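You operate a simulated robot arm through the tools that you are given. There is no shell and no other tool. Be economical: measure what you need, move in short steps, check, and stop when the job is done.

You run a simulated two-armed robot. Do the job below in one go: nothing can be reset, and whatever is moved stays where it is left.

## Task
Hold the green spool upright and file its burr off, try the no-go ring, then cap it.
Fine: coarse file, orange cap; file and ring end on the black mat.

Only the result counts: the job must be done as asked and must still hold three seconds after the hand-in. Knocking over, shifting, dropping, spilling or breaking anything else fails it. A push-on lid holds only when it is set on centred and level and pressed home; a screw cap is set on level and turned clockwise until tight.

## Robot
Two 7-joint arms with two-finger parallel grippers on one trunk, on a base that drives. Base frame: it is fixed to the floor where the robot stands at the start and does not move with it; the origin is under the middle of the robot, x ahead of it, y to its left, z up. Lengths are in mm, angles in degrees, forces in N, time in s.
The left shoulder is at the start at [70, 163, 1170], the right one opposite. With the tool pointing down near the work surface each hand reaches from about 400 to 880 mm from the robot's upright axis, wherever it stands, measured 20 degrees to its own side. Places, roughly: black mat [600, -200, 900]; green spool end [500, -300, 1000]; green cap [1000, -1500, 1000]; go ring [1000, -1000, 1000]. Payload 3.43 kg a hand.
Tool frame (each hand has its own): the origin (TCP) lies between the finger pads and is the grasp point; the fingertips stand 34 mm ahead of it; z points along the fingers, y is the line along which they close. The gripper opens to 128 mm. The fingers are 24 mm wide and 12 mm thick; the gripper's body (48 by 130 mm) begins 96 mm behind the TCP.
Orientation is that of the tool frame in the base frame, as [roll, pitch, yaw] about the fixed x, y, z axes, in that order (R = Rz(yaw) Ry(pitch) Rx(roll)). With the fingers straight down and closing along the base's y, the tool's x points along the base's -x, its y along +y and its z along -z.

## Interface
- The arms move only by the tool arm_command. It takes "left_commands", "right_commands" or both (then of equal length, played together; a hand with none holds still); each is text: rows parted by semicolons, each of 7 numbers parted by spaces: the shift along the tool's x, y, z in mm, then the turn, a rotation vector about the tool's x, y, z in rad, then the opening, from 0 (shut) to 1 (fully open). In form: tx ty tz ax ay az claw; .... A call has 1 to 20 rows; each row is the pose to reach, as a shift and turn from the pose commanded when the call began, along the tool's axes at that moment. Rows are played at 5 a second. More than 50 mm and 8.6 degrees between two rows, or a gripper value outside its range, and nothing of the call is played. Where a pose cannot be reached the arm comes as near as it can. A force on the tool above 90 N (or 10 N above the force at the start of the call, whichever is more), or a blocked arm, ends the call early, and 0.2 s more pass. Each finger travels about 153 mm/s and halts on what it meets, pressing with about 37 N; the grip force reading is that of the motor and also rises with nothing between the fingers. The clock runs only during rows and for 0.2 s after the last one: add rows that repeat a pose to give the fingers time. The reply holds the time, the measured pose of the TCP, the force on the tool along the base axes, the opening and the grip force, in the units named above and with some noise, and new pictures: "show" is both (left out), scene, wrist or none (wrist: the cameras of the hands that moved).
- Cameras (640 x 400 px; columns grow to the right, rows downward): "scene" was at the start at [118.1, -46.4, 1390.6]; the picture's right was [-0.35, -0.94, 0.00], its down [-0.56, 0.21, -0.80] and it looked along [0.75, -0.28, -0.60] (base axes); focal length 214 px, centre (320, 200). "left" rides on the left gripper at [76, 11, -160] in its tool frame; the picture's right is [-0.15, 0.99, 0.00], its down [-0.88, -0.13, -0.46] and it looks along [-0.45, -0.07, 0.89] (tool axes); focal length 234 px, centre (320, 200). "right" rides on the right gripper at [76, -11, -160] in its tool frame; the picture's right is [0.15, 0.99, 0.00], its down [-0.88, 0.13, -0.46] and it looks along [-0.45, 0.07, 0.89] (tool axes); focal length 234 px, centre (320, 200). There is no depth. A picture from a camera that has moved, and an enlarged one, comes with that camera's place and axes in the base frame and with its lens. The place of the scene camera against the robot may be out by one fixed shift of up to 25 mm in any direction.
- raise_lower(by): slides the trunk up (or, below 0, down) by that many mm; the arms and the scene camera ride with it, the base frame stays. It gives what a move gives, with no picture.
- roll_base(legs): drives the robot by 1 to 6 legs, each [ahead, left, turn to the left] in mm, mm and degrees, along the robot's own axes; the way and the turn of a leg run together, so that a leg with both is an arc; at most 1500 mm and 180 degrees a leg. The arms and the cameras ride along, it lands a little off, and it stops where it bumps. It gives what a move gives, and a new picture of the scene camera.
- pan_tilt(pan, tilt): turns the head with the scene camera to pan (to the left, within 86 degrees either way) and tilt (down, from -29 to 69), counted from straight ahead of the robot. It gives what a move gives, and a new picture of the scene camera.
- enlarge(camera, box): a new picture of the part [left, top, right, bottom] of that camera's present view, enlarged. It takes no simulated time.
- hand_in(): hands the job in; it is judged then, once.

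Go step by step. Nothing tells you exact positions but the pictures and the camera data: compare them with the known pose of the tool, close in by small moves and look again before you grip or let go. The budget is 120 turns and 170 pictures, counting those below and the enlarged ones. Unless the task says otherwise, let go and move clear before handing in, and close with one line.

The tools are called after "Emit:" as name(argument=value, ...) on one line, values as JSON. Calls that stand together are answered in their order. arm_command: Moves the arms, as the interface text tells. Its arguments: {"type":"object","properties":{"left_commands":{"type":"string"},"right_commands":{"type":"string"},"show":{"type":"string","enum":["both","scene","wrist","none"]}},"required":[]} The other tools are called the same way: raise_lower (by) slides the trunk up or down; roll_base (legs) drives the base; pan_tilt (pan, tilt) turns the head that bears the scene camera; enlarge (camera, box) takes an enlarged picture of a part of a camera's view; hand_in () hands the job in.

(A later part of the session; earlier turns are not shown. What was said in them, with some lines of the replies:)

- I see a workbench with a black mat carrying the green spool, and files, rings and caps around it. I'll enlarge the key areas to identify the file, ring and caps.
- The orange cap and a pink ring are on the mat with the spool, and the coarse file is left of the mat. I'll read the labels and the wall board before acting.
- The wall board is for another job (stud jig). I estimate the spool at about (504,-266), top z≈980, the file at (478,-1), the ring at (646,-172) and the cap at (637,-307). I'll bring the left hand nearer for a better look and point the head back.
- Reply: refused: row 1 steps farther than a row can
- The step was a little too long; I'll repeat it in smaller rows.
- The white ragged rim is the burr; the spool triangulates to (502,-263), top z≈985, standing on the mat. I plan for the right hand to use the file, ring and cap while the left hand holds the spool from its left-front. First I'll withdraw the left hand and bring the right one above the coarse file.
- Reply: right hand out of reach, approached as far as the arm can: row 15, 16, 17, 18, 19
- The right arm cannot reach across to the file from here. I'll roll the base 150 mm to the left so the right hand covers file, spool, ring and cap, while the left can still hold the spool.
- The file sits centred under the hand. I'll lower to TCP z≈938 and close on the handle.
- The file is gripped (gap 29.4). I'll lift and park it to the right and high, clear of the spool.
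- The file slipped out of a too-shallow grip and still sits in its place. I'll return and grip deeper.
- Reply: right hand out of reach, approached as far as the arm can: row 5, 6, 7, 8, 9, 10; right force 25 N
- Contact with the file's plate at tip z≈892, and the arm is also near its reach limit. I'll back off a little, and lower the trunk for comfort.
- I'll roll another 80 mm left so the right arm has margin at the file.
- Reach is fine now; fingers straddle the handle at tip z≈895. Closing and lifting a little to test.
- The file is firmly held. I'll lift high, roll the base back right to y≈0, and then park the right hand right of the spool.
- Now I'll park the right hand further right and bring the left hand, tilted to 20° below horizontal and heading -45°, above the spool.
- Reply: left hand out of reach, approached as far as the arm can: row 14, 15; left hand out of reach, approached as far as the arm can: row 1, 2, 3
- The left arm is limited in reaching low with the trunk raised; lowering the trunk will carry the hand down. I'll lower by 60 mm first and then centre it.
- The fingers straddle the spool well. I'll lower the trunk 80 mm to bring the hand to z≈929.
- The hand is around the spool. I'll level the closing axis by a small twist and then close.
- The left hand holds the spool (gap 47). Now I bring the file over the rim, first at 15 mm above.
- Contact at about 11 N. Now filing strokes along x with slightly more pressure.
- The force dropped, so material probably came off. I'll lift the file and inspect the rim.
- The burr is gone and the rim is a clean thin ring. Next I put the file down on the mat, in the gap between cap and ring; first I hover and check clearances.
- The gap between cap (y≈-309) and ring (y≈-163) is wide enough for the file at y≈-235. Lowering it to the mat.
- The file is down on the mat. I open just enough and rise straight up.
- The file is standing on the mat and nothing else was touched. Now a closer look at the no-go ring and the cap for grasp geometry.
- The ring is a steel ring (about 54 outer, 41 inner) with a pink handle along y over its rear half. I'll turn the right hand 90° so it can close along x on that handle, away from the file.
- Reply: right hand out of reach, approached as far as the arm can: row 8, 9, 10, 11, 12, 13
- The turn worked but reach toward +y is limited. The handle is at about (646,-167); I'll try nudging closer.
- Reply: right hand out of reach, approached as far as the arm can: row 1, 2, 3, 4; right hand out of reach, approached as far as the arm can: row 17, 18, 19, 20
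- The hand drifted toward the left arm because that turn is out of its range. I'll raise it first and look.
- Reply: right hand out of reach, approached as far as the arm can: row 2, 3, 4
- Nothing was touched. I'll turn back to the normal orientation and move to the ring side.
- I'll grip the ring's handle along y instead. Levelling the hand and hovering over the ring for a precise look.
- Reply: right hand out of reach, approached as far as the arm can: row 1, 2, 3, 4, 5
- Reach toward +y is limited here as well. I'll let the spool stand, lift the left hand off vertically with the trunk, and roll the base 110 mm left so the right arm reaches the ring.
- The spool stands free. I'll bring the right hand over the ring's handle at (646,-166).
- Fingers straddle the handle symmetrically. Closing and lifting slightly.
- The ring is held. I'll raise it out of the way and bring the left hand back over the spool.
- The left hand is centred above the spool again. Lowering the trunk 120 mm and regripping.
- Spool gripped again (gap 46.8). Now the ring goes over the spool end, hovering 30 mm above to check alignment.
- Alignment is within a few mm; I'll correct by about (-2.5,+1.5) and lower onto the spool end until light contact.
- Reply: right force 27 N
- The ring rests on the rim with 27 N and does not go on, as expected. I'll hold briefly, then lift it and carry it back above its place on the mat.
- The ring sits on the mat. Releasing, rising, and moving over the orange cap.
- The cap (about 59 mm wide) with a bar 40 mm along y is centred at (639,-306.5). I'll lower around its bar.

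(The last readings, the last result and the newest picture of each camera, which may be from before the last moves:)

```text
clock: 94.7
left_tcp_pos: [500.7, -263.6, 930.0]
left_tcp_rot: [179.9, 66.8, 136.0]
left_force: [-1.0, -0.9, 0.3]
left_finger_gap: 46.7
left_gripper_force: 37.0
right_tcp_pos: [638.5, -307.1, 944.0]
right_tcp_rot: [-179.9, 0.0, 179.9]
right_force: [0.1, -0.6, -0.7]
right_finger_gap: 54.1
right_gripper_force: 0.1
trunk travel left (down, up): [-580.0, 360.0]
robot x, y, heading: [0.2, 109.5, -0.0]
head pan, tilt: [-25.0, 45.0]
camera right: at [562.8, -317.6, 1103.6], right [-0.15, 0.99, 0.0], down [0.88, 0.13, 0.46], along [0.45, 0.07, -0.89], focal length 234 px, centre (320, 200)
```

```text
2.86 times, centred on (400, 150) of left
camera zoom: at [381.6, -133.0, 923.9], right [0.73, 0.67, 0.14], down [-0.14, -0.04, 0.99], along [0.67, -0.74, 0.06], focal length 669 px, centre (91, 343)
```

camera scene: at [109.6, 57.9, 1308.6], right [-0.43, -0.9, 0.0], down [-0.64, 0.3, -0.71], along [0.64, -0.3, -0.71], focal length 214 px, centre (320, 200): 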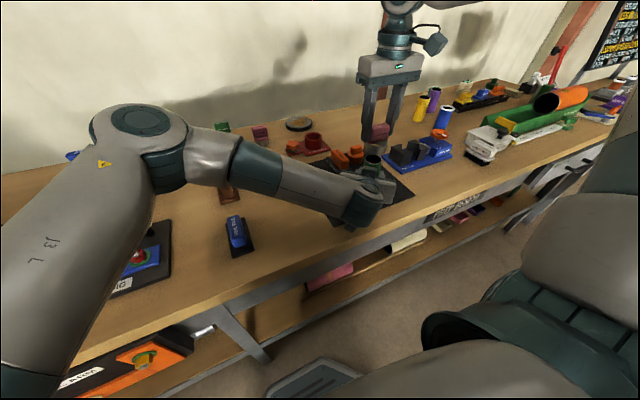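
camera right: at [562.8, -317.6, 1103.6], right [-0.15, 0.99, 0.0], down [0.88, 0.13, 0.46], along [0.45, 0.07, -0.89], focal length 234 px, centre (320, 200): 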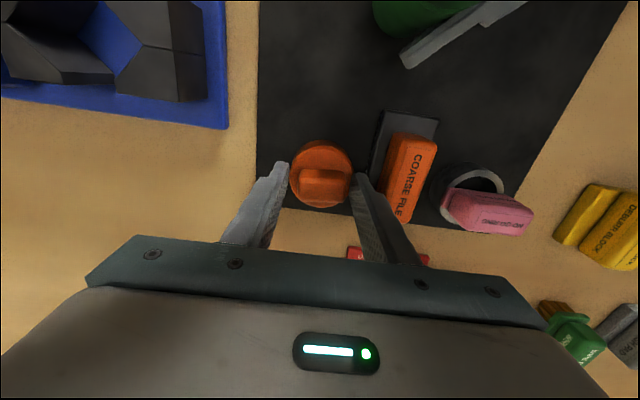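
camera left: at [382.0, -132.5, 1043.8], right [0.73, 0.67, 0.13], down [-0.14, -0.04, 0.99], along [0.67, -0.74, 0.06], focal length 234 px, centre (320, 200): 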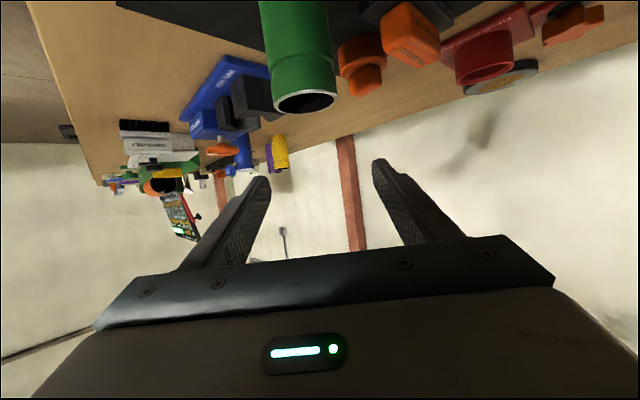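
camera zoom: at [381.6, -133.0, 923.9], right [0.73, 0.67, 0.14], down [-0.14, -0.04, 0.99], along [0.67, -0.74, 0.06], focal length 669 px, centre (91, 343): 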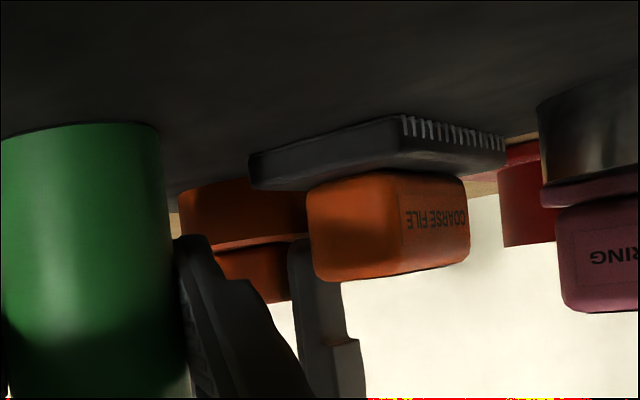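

The tips are right at the disc's top face; I raise 1.5 mm and close on the bar, then lift.

Emit:
arm_command(right_commands="0 0.5 -1.5 0 0 0 0.42;0 0.5 -1.5 0 0 0 0.3;0 0.5 -1.5 0 0 0 0.15;0 0.5 -1.5 0 0 0 0;0 0.5 -1.5 0 0 0 0;0 0.5 -20 0 0 0 0;0 0.5 -60 0 0 0 0;0 0.5 -100 0 0 0 0;0 0.5 -100 0 0 0 0", show="wrist")

Emit:
enlarge(camera="scene", box=[310, 80, 410, 180])

Emit:
enlarge(camera="left", box=[280, 100, 480, 300])

```text
clock: 96.7
left_tcp_pos: [500.5, -262.7, 930.3]
left_tcp_rot: [180.0, 66.9, 136.1]
left_force: [-1.7, 2.4, -0.3]
left_finger_gap: 46.5
left_gripper_force: 37.4
right_tcp_pos: [638.5, -307.0, 1045.5]
right_tcp_rot: [-179.9, 0.0, -179.9]
right_force: [-0.4, 0.0, -0.7]
right_finger_gap: 38.7
right_gripper_force: 37.2
trunk travel left (down, up): [-580.0, 360.0]
robot x, y, heading: [0.6, 106.0, -0.1]
head pan, tilt: [-25.0, 45.0]
camera right: at [562.4, -317.9, 1204.6], right [-0.15, 0.99, 0.0], down [0.88, 0.13, 0.46], along [0.45, 0.06, -0.89], focal length 234 px, centre (320, 200)
```

right: 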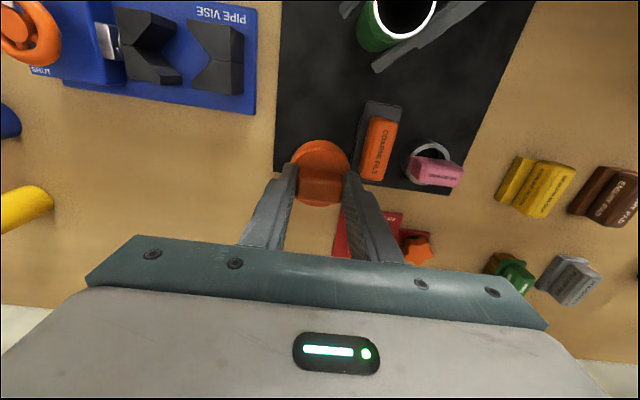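

```text
4.00 times, centred on (360, 130) of scene
camera zoom: at [109.7, 58.3, 1308.6], right [-0.43, -0.9, 0.0], down [-0.64, 0.3, -0.71], along [0.64, -0.3, -0.71], focal length 858 px, centre (160, 480)
```

zoom: 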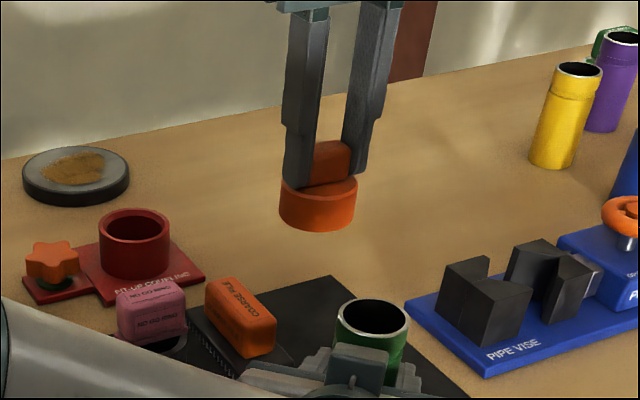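

```text
2.00 times, centred on (380, 200) of left
camera zoom: at [381.4, -132.5, 923.9], right [0.73, 0.67, 0.14], down [-0.14, -0.04, 0.99], along [0.67, -0.74, 0.06], focal length 468 px, centre (200, 200)
```

zoom: 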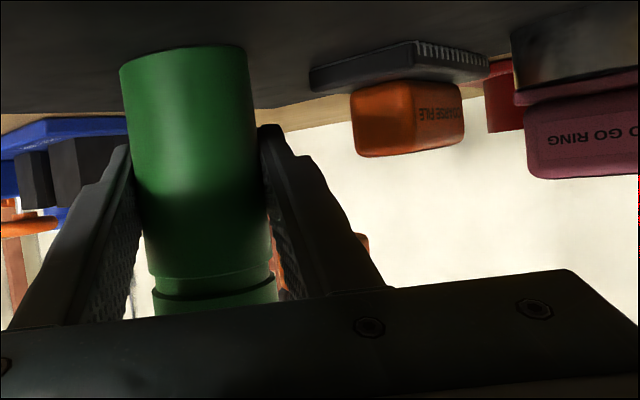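

The cap is gripped and level; the spool shows a groove near its top and no thread, so this is a push-on cap. I'll measure the rim position once more before moving.

Emit:
arm_command(right_commands="40 0 0 0 0 0 0;60 0 -10 0 0 0 0;60 -10 -20 0 0 0 0;60 -30 -20 0 0 0 0;60 -30 -20 0 0 0 0", show="none")

Emit:
enlarge(camera="right", box=[320, 20, 480, 140])

Emit:
enlarge(camera="right", box=[240, 120, 400, 240])

```text
clock: 97.9
left_tcp_pos: [499.6, -264.1, 930.8]
left_tcp_rot: [180.0, 66.7, 136.1]
left_force: [-0.2, -1.0, 0.4]
left_finger_gap: 47.0
left_gripper_force: 37.0
right_tcp_pos: [579.0, -336.1, 1066.6]
right_tcp_rot: [-180.0, 0.0, -180.0]
right_force: [-0.4, -0.3, -0.2]
right_finger_gap: 38.8
right_gripper_force: 36.8
trunk travel left (down, up): [-580.0, 360.0]
robot x, y, heading: [-2.7, 106.6, -0.4]
head pan, tilt: [-25.0, 45.0]
```

```text
3.33 times, centred on (400, 80) of right
camera zoom: at [503.2, -346.4, 1225.3], right [-0.15, 0.99, 0.0], down [0.88, 0.13, 0.46], along [0.45, 0.07, -0.89], focal length 781 px, centre (53, 600)
```

zoom: 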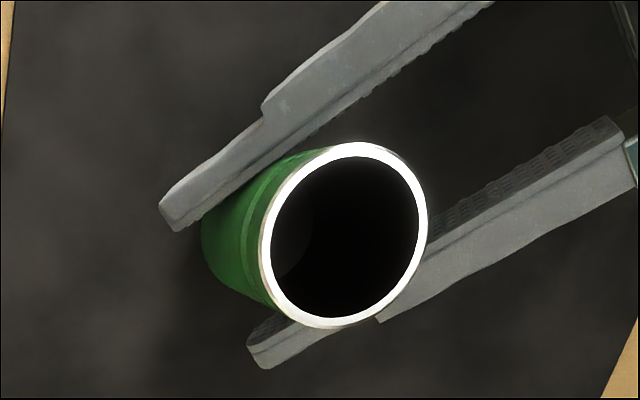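

```text
3.33 times, centred on (320, 180) of right
camera zoom: at [503.2, -346.4, 1225.3], right [-0.15, 0.99, 0.0], down [0.88, 0.13, 0.46], along [0.45, 0.07, -0.89], focal length 781 px, centre (320, 267)
```

zoom: 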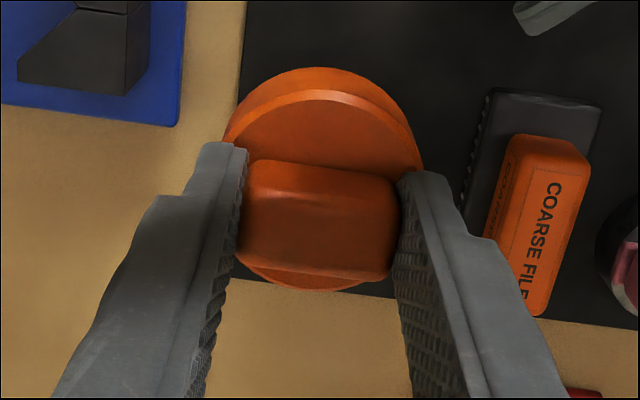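

Emit:
arm_command(right_commands="25 23 -10 0 0 0 0;50 46 -10 0 0 0 0;78.6 71.6 -10 0 0 0 0;78.6 71.6 6 0 0 0 0;78.6 71.6 6 0 0 0 0", show="none")

Emit:
enlarge(camera="scene", box=[345, 110, 405, 180])

Emit:
enlarge(camera="right", box=[240, 100, 400, 220])

```text
clock: 99.1
left_tcp_pos: [500.9, -263.6, 930.9]
left_tcp_rot: [180.0, 66.9, 136.1]
left_force: [-0.2, -1.1, 0.8]
left_finger_gap: 47.1
left_gripper_force: 37.0
right_tcp_pos: [499.5, -264.7, 1061.0]
right_tcp_rot: [-179.9, 0.1, 180.0]
right_force: [0.1, -1.1, -0.1]
right_finger_gap: 38.6
right_gripper_force: 37.0
trunk travel left (down, up): [-580.0, 360.0]
robot x, y, heading: [4.7, 110.5, -0.2]
head pan, tilt: [-25.0, 45.0]
```

```text
5.71 times, centred on (375, 145) of scene
camera zoom: at [109.9, 57.7, 1308.6], right [-0.43, -0.9, 0.0], down [-0.64, 0.3, -0.71], along [0.64, -0.3, -0.71], focal length 1226 px, centre (6, 514)
```

zoom: 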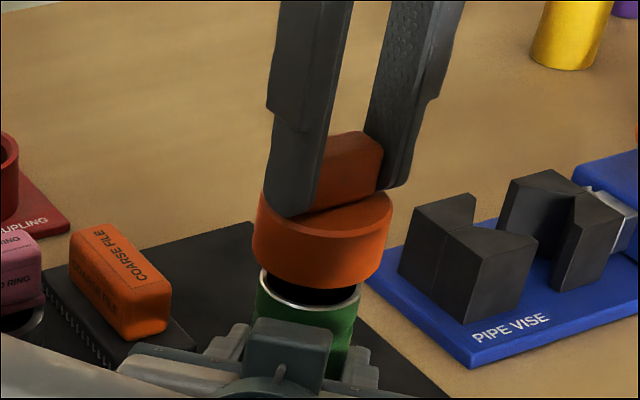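

```text
3.33 times, centred on (320, 160) of right
camera zoom: at [424.3, -275.9, 1220.3], right [-0.15, 0.99, 0.0], down [0.88, 0.13, 0.46], along [0.45, 0.06, -0.89], focal length 781 px, centre (320, 333)
```

zoom: 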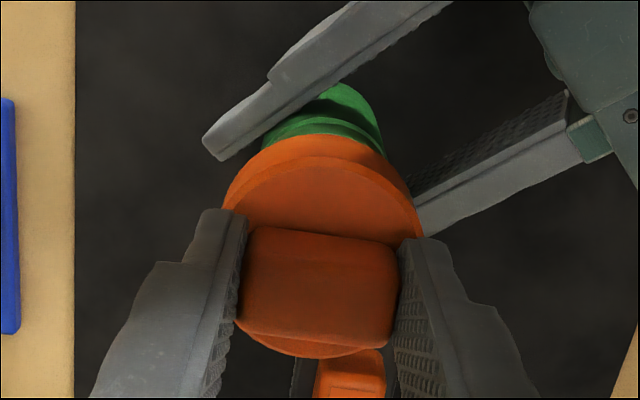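

I need a finer measurement of cap-versus-rim alignment, so I enlarge strongly from the scene camera.

Emit:
enlarge(camera="scene", box=[383, 138, 417, 168])

Emit:
enlarge(camera="scene", box=[360, 138, 400, 172])

```text
13.33 times, centred on (400, 153) of scene
camera zoom: at [109.9, 57.7, 1308.6], right [-0.43, -0.9, 0.0], down [-0.64, 0.3, -0.71], along [0.64, -0.3, -0.71], focal length 2860 px, centre (-747, 827)
```

zoom: 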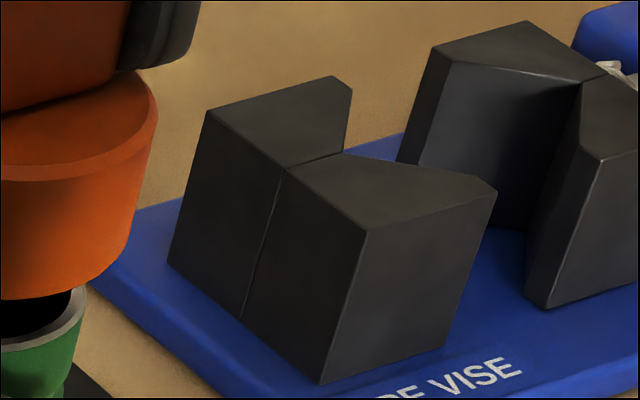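

```text
11.76 times, centred on (380, 155) of scene
camera zoom: at [109.9, 57.7, 1308.6], right [-0.43, -0.9, 0.0], down [-0.64, 0.3, -0.71], along [0.64, -0.3, -0.71], focal length 2523 px, centre (-386, 729)
```

zoom: 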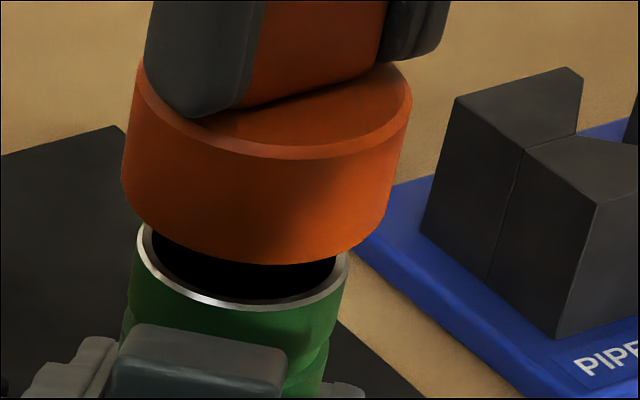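

Residual offset is only about 1 mm in y. I correct by +0.8 mm and lower gently until the cap meets the rim.

Emit:
arm_command(right_commands="0 0.8 4 0 0 0 0;0 0.8 8 0 0 0 0;0 0.8 11 0 0 0 0;0 0.8 13 0 0 0 0;0 0.8 14.5 0 0 0 0;0 0.8 16 0 0 0 0;0 0.8 17 0 0 0 0", show="none")

Emit:
enlarge(camera="scene", box=[360, 138, 400, 172])

```text
clock: 100.7
left_tcp_pos: [500.4, -263.5, 930.4]
left_tcp_rot: [179.8, 66.8, 136.1]
left_force: [9.2, -8.6, -6.0]
left_finger_gap: 46.8
left_gripper_force: 37.3
right_tcp_pos: [500.1, -262.5, 1044.3]
right_tcp_rot: [-179.9, 0.4, -180.0]
right_force: [1.0, -0.5, 29.0]
right_finger_gap: 38.5
right_gripper_force: 37.2
trunk travel left (down, up): [-580.0, 360.0]
robot x, y, heading: [1.0, 104.7, -0.4]
head pan, tilt: [-25.0, 45.0]
```

```text
11.76 times, centred on (380, 155) of scene
camera zoom: at [109.5, 57.6, 1308.9], right [-0.43, -0.9, 0.0], down [-0.64, 0.3, -0.71], along [0.64, -0.3, -0.71], focal length 2523 px, centre (-386, 729)
```

zoom: 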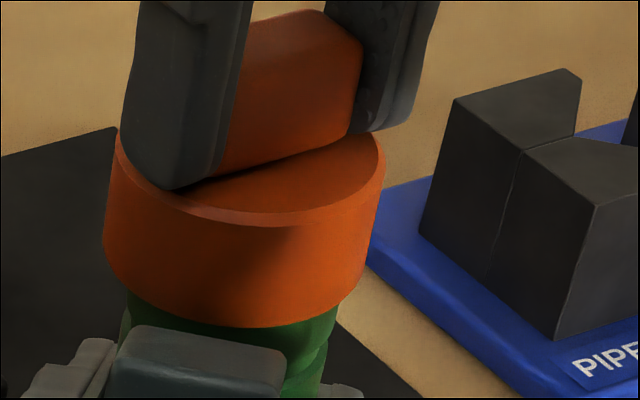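

Emit:
arm_command(right_commands="0 0 1 0 0 0 0;0 0 2 0 0 0 0;0 0 3 0 0 0 0;0 0 3 0 0 0 0", show="none")

Emit:
enlarge(camera="scene", box=[360, 138, 400, 172])

Emit:
enlarge(camera="right", box=[240, 100, 400, 220])

```text
clock: 101.7
left_tcp_pos: [499.2, -261.4, 931.2]
left_tcp_rot: [179.8, 66.9, 136.0]
left_force: [14.6, -14.6, -16.0]
left_finger_gap: 46.9
left_gripper_force: 37.1
right_tcp_pos: [499.6, -261.7, 1042.5]
right_tcp_rot: [-179.8, 0.5, -180.0]
right_force: [-0.7, -2.1, 63.4]
right_finger_gap: 38.8
right_gripper_force: 37.3
trunk travel left (down, up): [-580.0, 360.0]
robot x, y, heading: [1.6, 109.9, -0.5]
head pan, tilt: [-25.0, 45.0]
```

```text
11.76 times, centred on (380, 155) of scene
camera zoom: at [108.0, 58.6, 1309.1], right [-0.43, -0.9, 0.0], down [-0.64, 0.3, -0.71], along [0.64, -0.3, -0.71], focal length 2523 px, centre (-386, 729)
```

zoom: 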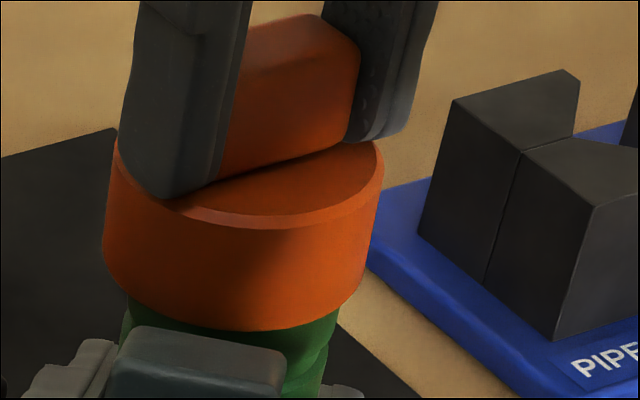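

```text
3.33 times, centred on (320, 160) of right
camera zoom: at [422.7, -272.7, 1201.4], right [-0.15, 0.99, 0.0], down [0.88, 0.13, 0.46], along [0.46, 0.06, -0.89], focal length 781 px, centre (320, 333)
```

zoom: 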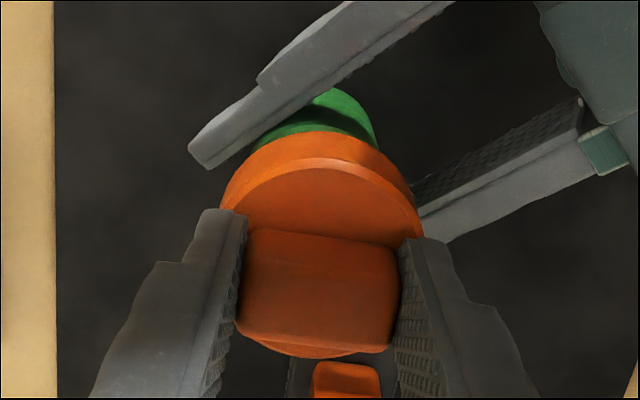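

The cap meets resistance at about 63 N without sliding on. I'll ease off slightly and make a small circular search under moderate pressure to let it find the rim.

Emit:
arm_command(right_commands="0 0 -1 0 0 0 0;1 0 -1 0 0 0 0;0.7 -0.7 -1 0 0 0 0;0 -1 -1 0 0 0 0;-0.7 -0.7 -1 0 0 0 0;-1 0 -1 0 0 0 0;0 -1.5 -1 0 0 0 0;1.4 -1.4 -1 0 0 0 0;0 -2 -1 0 0 0 0;-1.4 -1.4 -1 0 0 0 0;0 -2.5 -1 0 0 0 0;0 -1 -1 0 0 0 0;0 -1 -1 0 0 0 0", show="none")

```text
clock: 104.5
left_tcp_pos: [498.8, -261.4, 931.6]
left_tcp_rot: [-179.8, 67.1, 136.4]
left_force: [-4.1, -1.4, 0.3]
left_finger_gap: 47.1
left_gripper_force: 37.1
right_tcp_pos: [496.1, -263.6, 1033.9]
right_tcp_rot: [-179.9, -0.7, 180.0]
right_force: [1.0, 0.1, -2.7]
right_finger_gap: 38.8
right_gripper_force: 36.7
trunk travel left (down, up): [-580.0, 360.0]
robot x, y, heading: [0.1, 107.8, -0.3]
head pan, tilt: [-25.0, 45.0]
```

Emit:
enlarge(camera="scene", box=[350, 125, 410, 175])

Emit:
enlarge(camera="right", box=[240, 80, 400, 220])

```text
8.00 times, centred on (380, 150) of scene
camera zoom: at [108.5, 59.0, 1308.2], right [-0.43, -0.9, 0.0], down [-0.64, 0.3, -0.71], along [0.64, -0.3, -0.71], focal length 1716 px, centre (-160, 600)
```

zoom: 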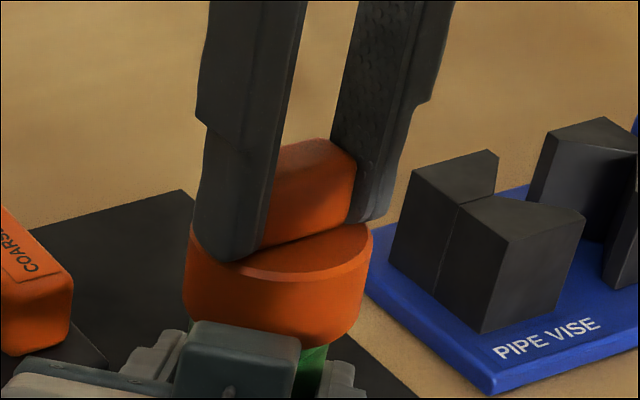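

```text
2.86 times, centred on (320, 150) of right
camera zoom: at [422.6, -274.4, 1194.8], right [-0.15, 0.99, 0.0], down [0.89, 0.13, 0.45], along [0.44, 0.06, -0.9], focal length 669 px, centre (320, 343)
```

zoom: 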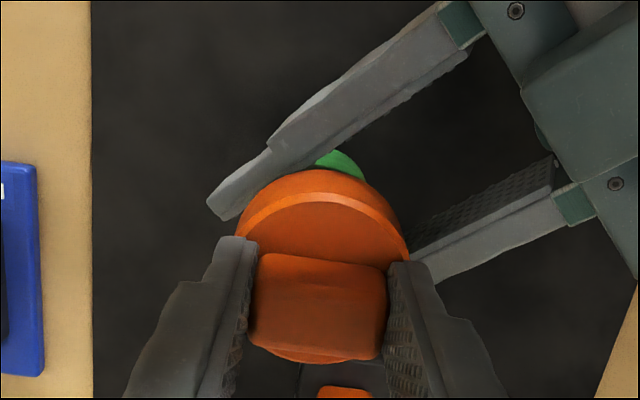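

The cap slid onto the rim (dropped about 8 mm). Now I press it home.

Emit:
arm_command(right_commands="0 0 2 0 0 0 0;0 0 4 0 0 0 0;0 0 6 0 0 0 0;0 0 8 0 0 0 0;0 0 10 0 0 0 0;0 0 11 0 0 0 0;0 0 12 0 0 0 0", show="none")

```text
clock: 106.1
left_tcp_pos: [500.5, -263.1, 932.1]
left_tcp_rot: [179.8, 66.9, 136.1]
left_force: [2.1, -3.8, 8.1]
left_finger_gap: 46.8
left_gripper_force: 36.7
right_tcp_pos: [499.3, -262.9, 1026.7]
right_tcp_rot: [-180.0, 0.2, 180.0]
right_force: [-0.5, -0.8, 0.3]
right_finger_gap: 38.4
right_gripper_force: 36.8
trunk travel left (down, up): [-580.0, 360.0]
robot x, y, heading: [-2.6, 108.1, -0.3]
head pan, tilt: [-25.0, 45.0]
```

Emit:
arm_command(right_commands="0 0 1 0 0 0 0;0 0 2 0 0 0 0;0 0 3 0 0 0 0;0 0 4 0 0 0 0;0 0 5 0 0 0 0", show="none")

Emit:
enlarge(camera="scene", box=[350, 125, 410, 175])

```text
clock: 107.3
left_tcp_pos: [500.0, -263.5, 931.6]
left_tcp_rot: [180.0, 66.9, 136.1]
left_force: [5.3, -6.9, 11.7]
left_finger_gap: 46.8
left_gripper_force: 37.6
right_tcp_pos: [499.9, -264.6, 1023.3]
right_tcp_rot: [-179.9, 0.1, -180.0]
right_force: [-0.5, 0.5, 2.6]
right_finger_gap: 38.6
right_gripper_force: 37.2
trunk travel left (down, up): [-580.0, 360.0]
robot x, y, heading: [-2.6, 112.1, -0.2]
head pan, tilt: [-25.0, 45.0]
```

```text
8.00 times, centred on (380, 150) of scene
camera zoom: at [109.4, 58.0, 1308.7], right [-0.43, -0.9, 0.0], down [-0.64, 0.3, -0.71], along [0.64, -0.3, -0.71], focal length 1716 px, centre (-160, 600)
```

zoom: 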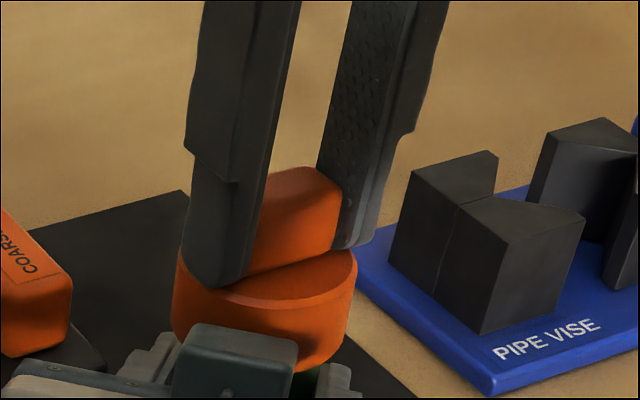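

Emit:
arm_command(right_commands="0 0 1 0 0 0 0;0 0 2 0 0 0 0;0 0 3 0 0 0 0;0 0 4 0 0 0 0", show="none")

```text
clock: 108.3
left_tcp_pos: [499.3, -263.8, 931.5]
left_tcp_rot: [179.9, 66.8, 136.0]
left_force: [19.2, -16.9, 0.6]
left_finger_gap: 47.0
left_gripper_force: 37.1
right_tcp_pos: [500.1, -263.7, 1022.4]
right_tcp_rot: [-179.9, 0.4, -180.0]
right_force: [-3.4, -2.0, 42.6]
right_finger_gap: 38.7
right_gripper_force: 36.9
trunk travel left (down, up): [-580.0, 360.0]
robot x, y, heading: [1.9, 108.8, -0.3]
head pan, tilt: [-25.0, 45.0]
```

It stops at z≈1022 with 43 N — bottomed or at the snap. I press harder to be sure.

Emit:
arm_command(right_commands="0 0 0.7 0 0 0 0;0 0 1.4 0 0 0 0;0 0 2 0 0 0 0;0 0 2 0 0 0 0;0 0 2 0 0 0 0", show="none")

Emit:
enlarge(camera="scene", box=[350, 125, 410, 175])

Emit:
enlarge(camera="left", box=[240, 120, 440, 300])

```text
clock: 109.5
left_tcp_pos: [499.2, -263.3, 930.3]
left_tcp_rot: [179.7, 67.0, 136.0]
left_force: [26.6, -13.0, -6.8]
left_finger_gap: 46.7
left_gripper_force: 36.8
right_tcp_pos: [500.0, -263.6, 1022.0]
right_tcp_rot: [-180.0, 0.5, -180.0]
right_force: [-4.1, -11.9, 68.5]
right_finger_gap: 38.5
right_gripper_force: 36.8
trunk travel left (down, up): [-580.0, 360.0]
robot x, y, heading: [-1.4, 109.3, -0.1]
head pan, tilt: [-25.0, 45.0]
```

```text
8.00 times, centred on (380, 150) of scene
camera zoom: at [107.9, 58.1, 1309.0], right [-0.43, -0.9, 0.0], down [-0.64, 0.3, -0.71], along [0.64, -0.3, -0.71], focal length 1716 px, centre (-160, 600)
```

zoom: 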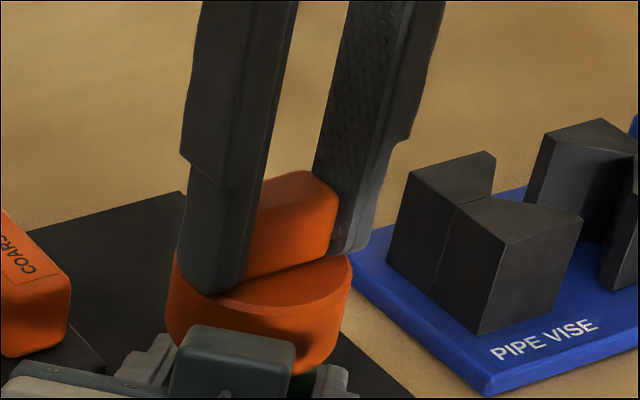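

```text
2.22 times, centred on (340, 210) of left
camera zoom: at [380.8, -132.5, 924.5], right [0.73, 0.67, 0.14], down [-0.14, -0.04, 0.99], along [0.67, -0.74, 0.07], focal length 520 px, centre (276, 178)
```

zoom: 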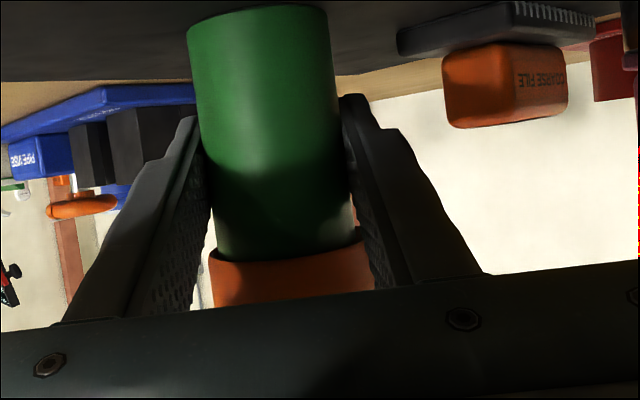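

The cap's skirt has reached the shoulder and 68 N no longer moves it. One final firmer push, then release the cap and rise.

Emit:
arm_command(right_commands="0 0 0.6 0 0 0 0;0 0 1.0 0 0 0 0;0 0 1.0 0 0 0 0;0 0 -2 0 0 0 0;0 0 -5 0 0 0 0", show="none")

```text
clock: 110.7
left_tcp_pos: [499.2, -262.2, 931.9]
left_tcp_rot: [180.0, 67.0, 136.1]
left_force: [10.2, 5.1, 2.5]
left_finger_gap: 46.9
left_gripper_force: 37.1
right_tcp_pos: [499.7, -262.0, 1021.2]
right_tcp_rot: [-179.8, -0.1, -179.9]
right_force: [2.9, -9.3, 26.4]
right_finger_gap: 38.9
right_gripper_force: 36.6
trunk travel left (down, up): [-580.0, 360.0]
robot x, y, heading: [-2.4, 110.1, -0.2]
head pan, tilt: [-25.0, 45.0]
```

Emit:
arm_command(right_commands="0 0 -1.5 0 0 0 0;0 0 -1.5 0 0 0 0.3;0 0 -1.5 0 0 0 0.42;0 0 -1.5 0 0 0 0.42;0 0 -10 0 0 0 0.42;0 0 -40 0 0 0 0.42;0 0 -80 0 0 0 0.42;0 -40 -95 0 0 0 0.42;0 -85 -100 0 0 0 0.42;0 -85 -100 0 0 0 0.42", show="none")

Emit:
enlarge(camera="scene", box=[330, 115, 410, 175])

Emit:
enlarge(camera="right", box=[280, 40, 480, 180])

```text
clock: 112.9
left_tcp_pos: [499.3, -261.9, 931.2]
left_tcp_rot: [-179.8, 66.8, 136.2]
left_force: [-3.5, 4.7, 7.9]
left_finger_gap: 46.8
left_gripper_force: 36.6
right_tcp_pos: [499.0, -346.6, 1123.3]
right_tcp_rot: [-179.8, 0.2, -179.9]
right_force: [-0.3, -0.1, 0.8]
right_finger_gap: 53.9
right_gripper_force: 0.0
trunk travel left (down, up): [-580.0, 360.0]
robot x, y, heading: [2.0, 106.4, -0.2]
head pan, tilt: [-25.0, 45.0]
```

```text
6.67 times, centred on (370, 145) of scene
camera zoom: at [109.1, 59.2, 1308.7], right [-0.43, -0.9, 0.0], down [-0.64, 0.3, -0.71], along [0.64, -0.3, -0.71], focal length 1430 px, centre (-13, 567)
```

zoom: 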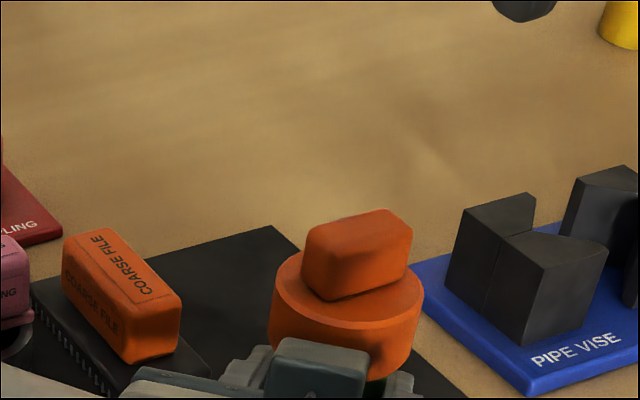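

```text
2.86 times, centred on (380, 110) of right
camera zoom: at [422.6, -358.2, 1282.1], right [-0.15, 0.99, 0.0], down [0.88, 0.13, 0.46], along [0.45, 0.06, -0.89], focal length 669 px, centre (149, 457)
```

zoom: 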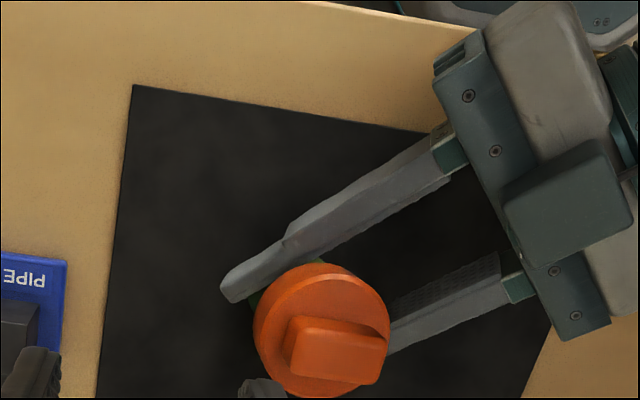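

The cap sits level on the spool. Now I open the left hand wide enough to clear the cap.

Emit:
arm_command(left_commands="0 0 0 0 0 0 0.4;0 0 0 0 0 0 0.45;0 0 0 0 0 0 0.6;0 0 0 0 0 0 0.75;0 0 0 0 0 0 0.75;0 0 0 0 0 0 0.75", show="none")

Emit:
enlarge(camera="right", box=[280, 40, 480, 180])

```text
clock: 114.3
left_tcp_pos: [500.4, -263.3, 929.2]
left_tcp_rot: [179.9, 66.8, 136.1]
left_force: [-0.4, 0.1, 0.1]
left_finger_gap: 95.8
left_gripper_force: 0.1
right_tcp_pos: [498.9, -348.4, 1122.3]
right_tcp_rot: [-179.9, 0.1, -179.9]
right_force: [0.6, 0.0, 0.3]
right_finger_gap: 53.7
right_gripper_force: 0.0
trunk travel left (down, up): [-580.0, 360.0]
robot x, y, heading: [-2.7, 108.0, -0.1]
head pan, tilt: [-25.0, 45.0]
```

```text
2.86 times, centred on (380, 110) of right
camera zoom: at [423.5, -359.0, 1281.1], right [-0.15, 0.99, 0.0], down [0.88, 0.13, 0.46], along [0.45, 0.06, -0.89], focal length 669 px, centre (149, 457)
```

zoom: 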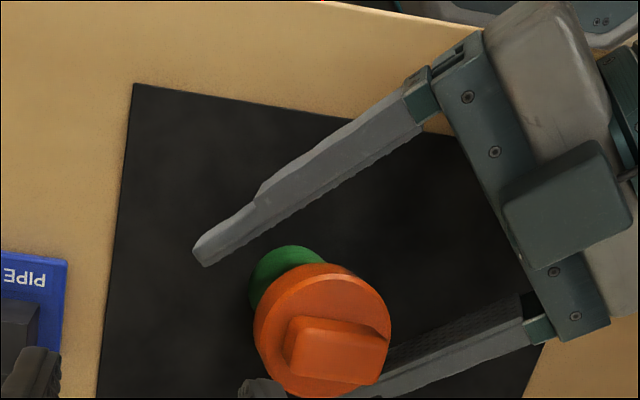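

The spool stands free and capped. Raising the trunk to clear both hands.

Emit:
raise_lower(by=170)

Emit:
roll_base(legs=[[-60, 60, 0]])

Emit:
enlarge(camera="scene", box=[300, 110, 440, 220])

Emit:
enlarge(camera="right", box=[200, 40, 480, 240])

```text
clock: 116.2
left_tcp_pos: [499.3, -262.9, 1099.5]
left_tcp_rot: [179.9, 66.8, 136.1]
left_force: [0.7, 0.0, -0.1]
left_finger_gap: 95.9
left_gripper_force: 0.1
right_tcp_pos: [499.6, -349.1, 1290.7]
right_tcp_rot: [-179.9, 0.0, 179.9]
right_force: [-0.8, 0.0, 0.5]
right_finger_gap: 53.9
right_gripper_force: 0.0
trunk travel left (down, up): [-750.0, 190.0]
robot x, y, heading: [1.9, 110.0, -0.4]
head pan, tilt: [-25.0, 45.0]
```

```text
clock: 117.3
left_tcp_pos: [441.8, -204.4, 1099.1]
left_tcp_rot: [179.9, 66.7, 136.0]
left_force: [1.1, -1.0, 1.1]
left_finger_gap: 95.8
left_gripper_force: 0.0
right_tcp_pos: [441.2, -291.5, 1289.7]
right_tcp_rot: [-180.0, -0.1, 179.9]
right_force: [-0.1, -0.5, -0.4]
right_finger_gap: 54.0
right_gripper_force: 0.1
trunk travel left (down, up): [-750.0, 190.0]
robot x, y, heading: [-58.2, 169.0, -0.3]
head pan, tilt: [-25.0, 45.0]
camera scene: at [52.2, 115.3, 1478.3], right [-0.43, -0.9, 0.0], down [-0.64, 0.3, -0.71], along [0.64, -0.3, -0.71], focal length 214 px, centre (320, 200)
```

scene: 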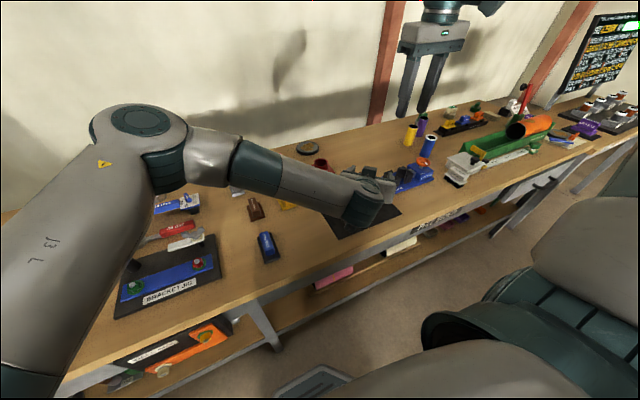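

```text
3.64 times, centred on (370, 165) of scene
camera zoom: at [52.2, 115.3, 1478.3], right [-0.43, -0.9, 0.0], down [-0.64, 0.3, -0.71], along [0.64, -0.3, -0.71], focal length 780 px, centre (138, 327)
```

zoom: 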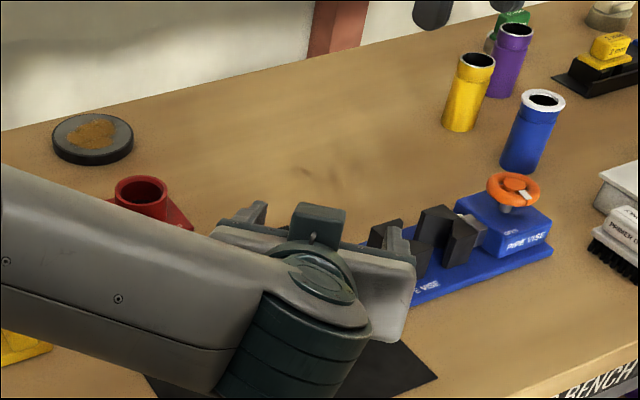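

```text
2.00 times, centred on (340, 140) of right
camera zoom: at [365.8, -301.8, 1449.7], right [-0.15, 0.99, 0.0], down [0.88, 0.13, 0.46], along [0.45, 0.07, -0.89], focal length 468 px, centre (280, 320)
```

zoom: 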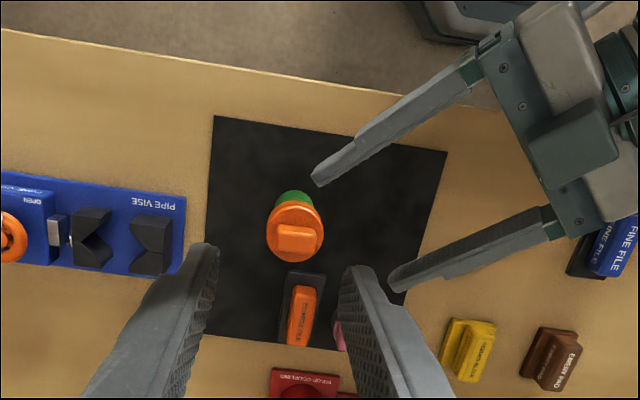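

The capped spool stands upright on the mat, with the file and ring on the mat and both hands clear. Handing in.

Emit:
hand_in()

```text
The job is handed in.
```

The green spool's burr is filed off, and the no-go ring would not go on when tried. The orange cap is pressed onto the spool, and the coarse file and ring lie on the black mat. The job is handed in, but the reply gave no verdict.
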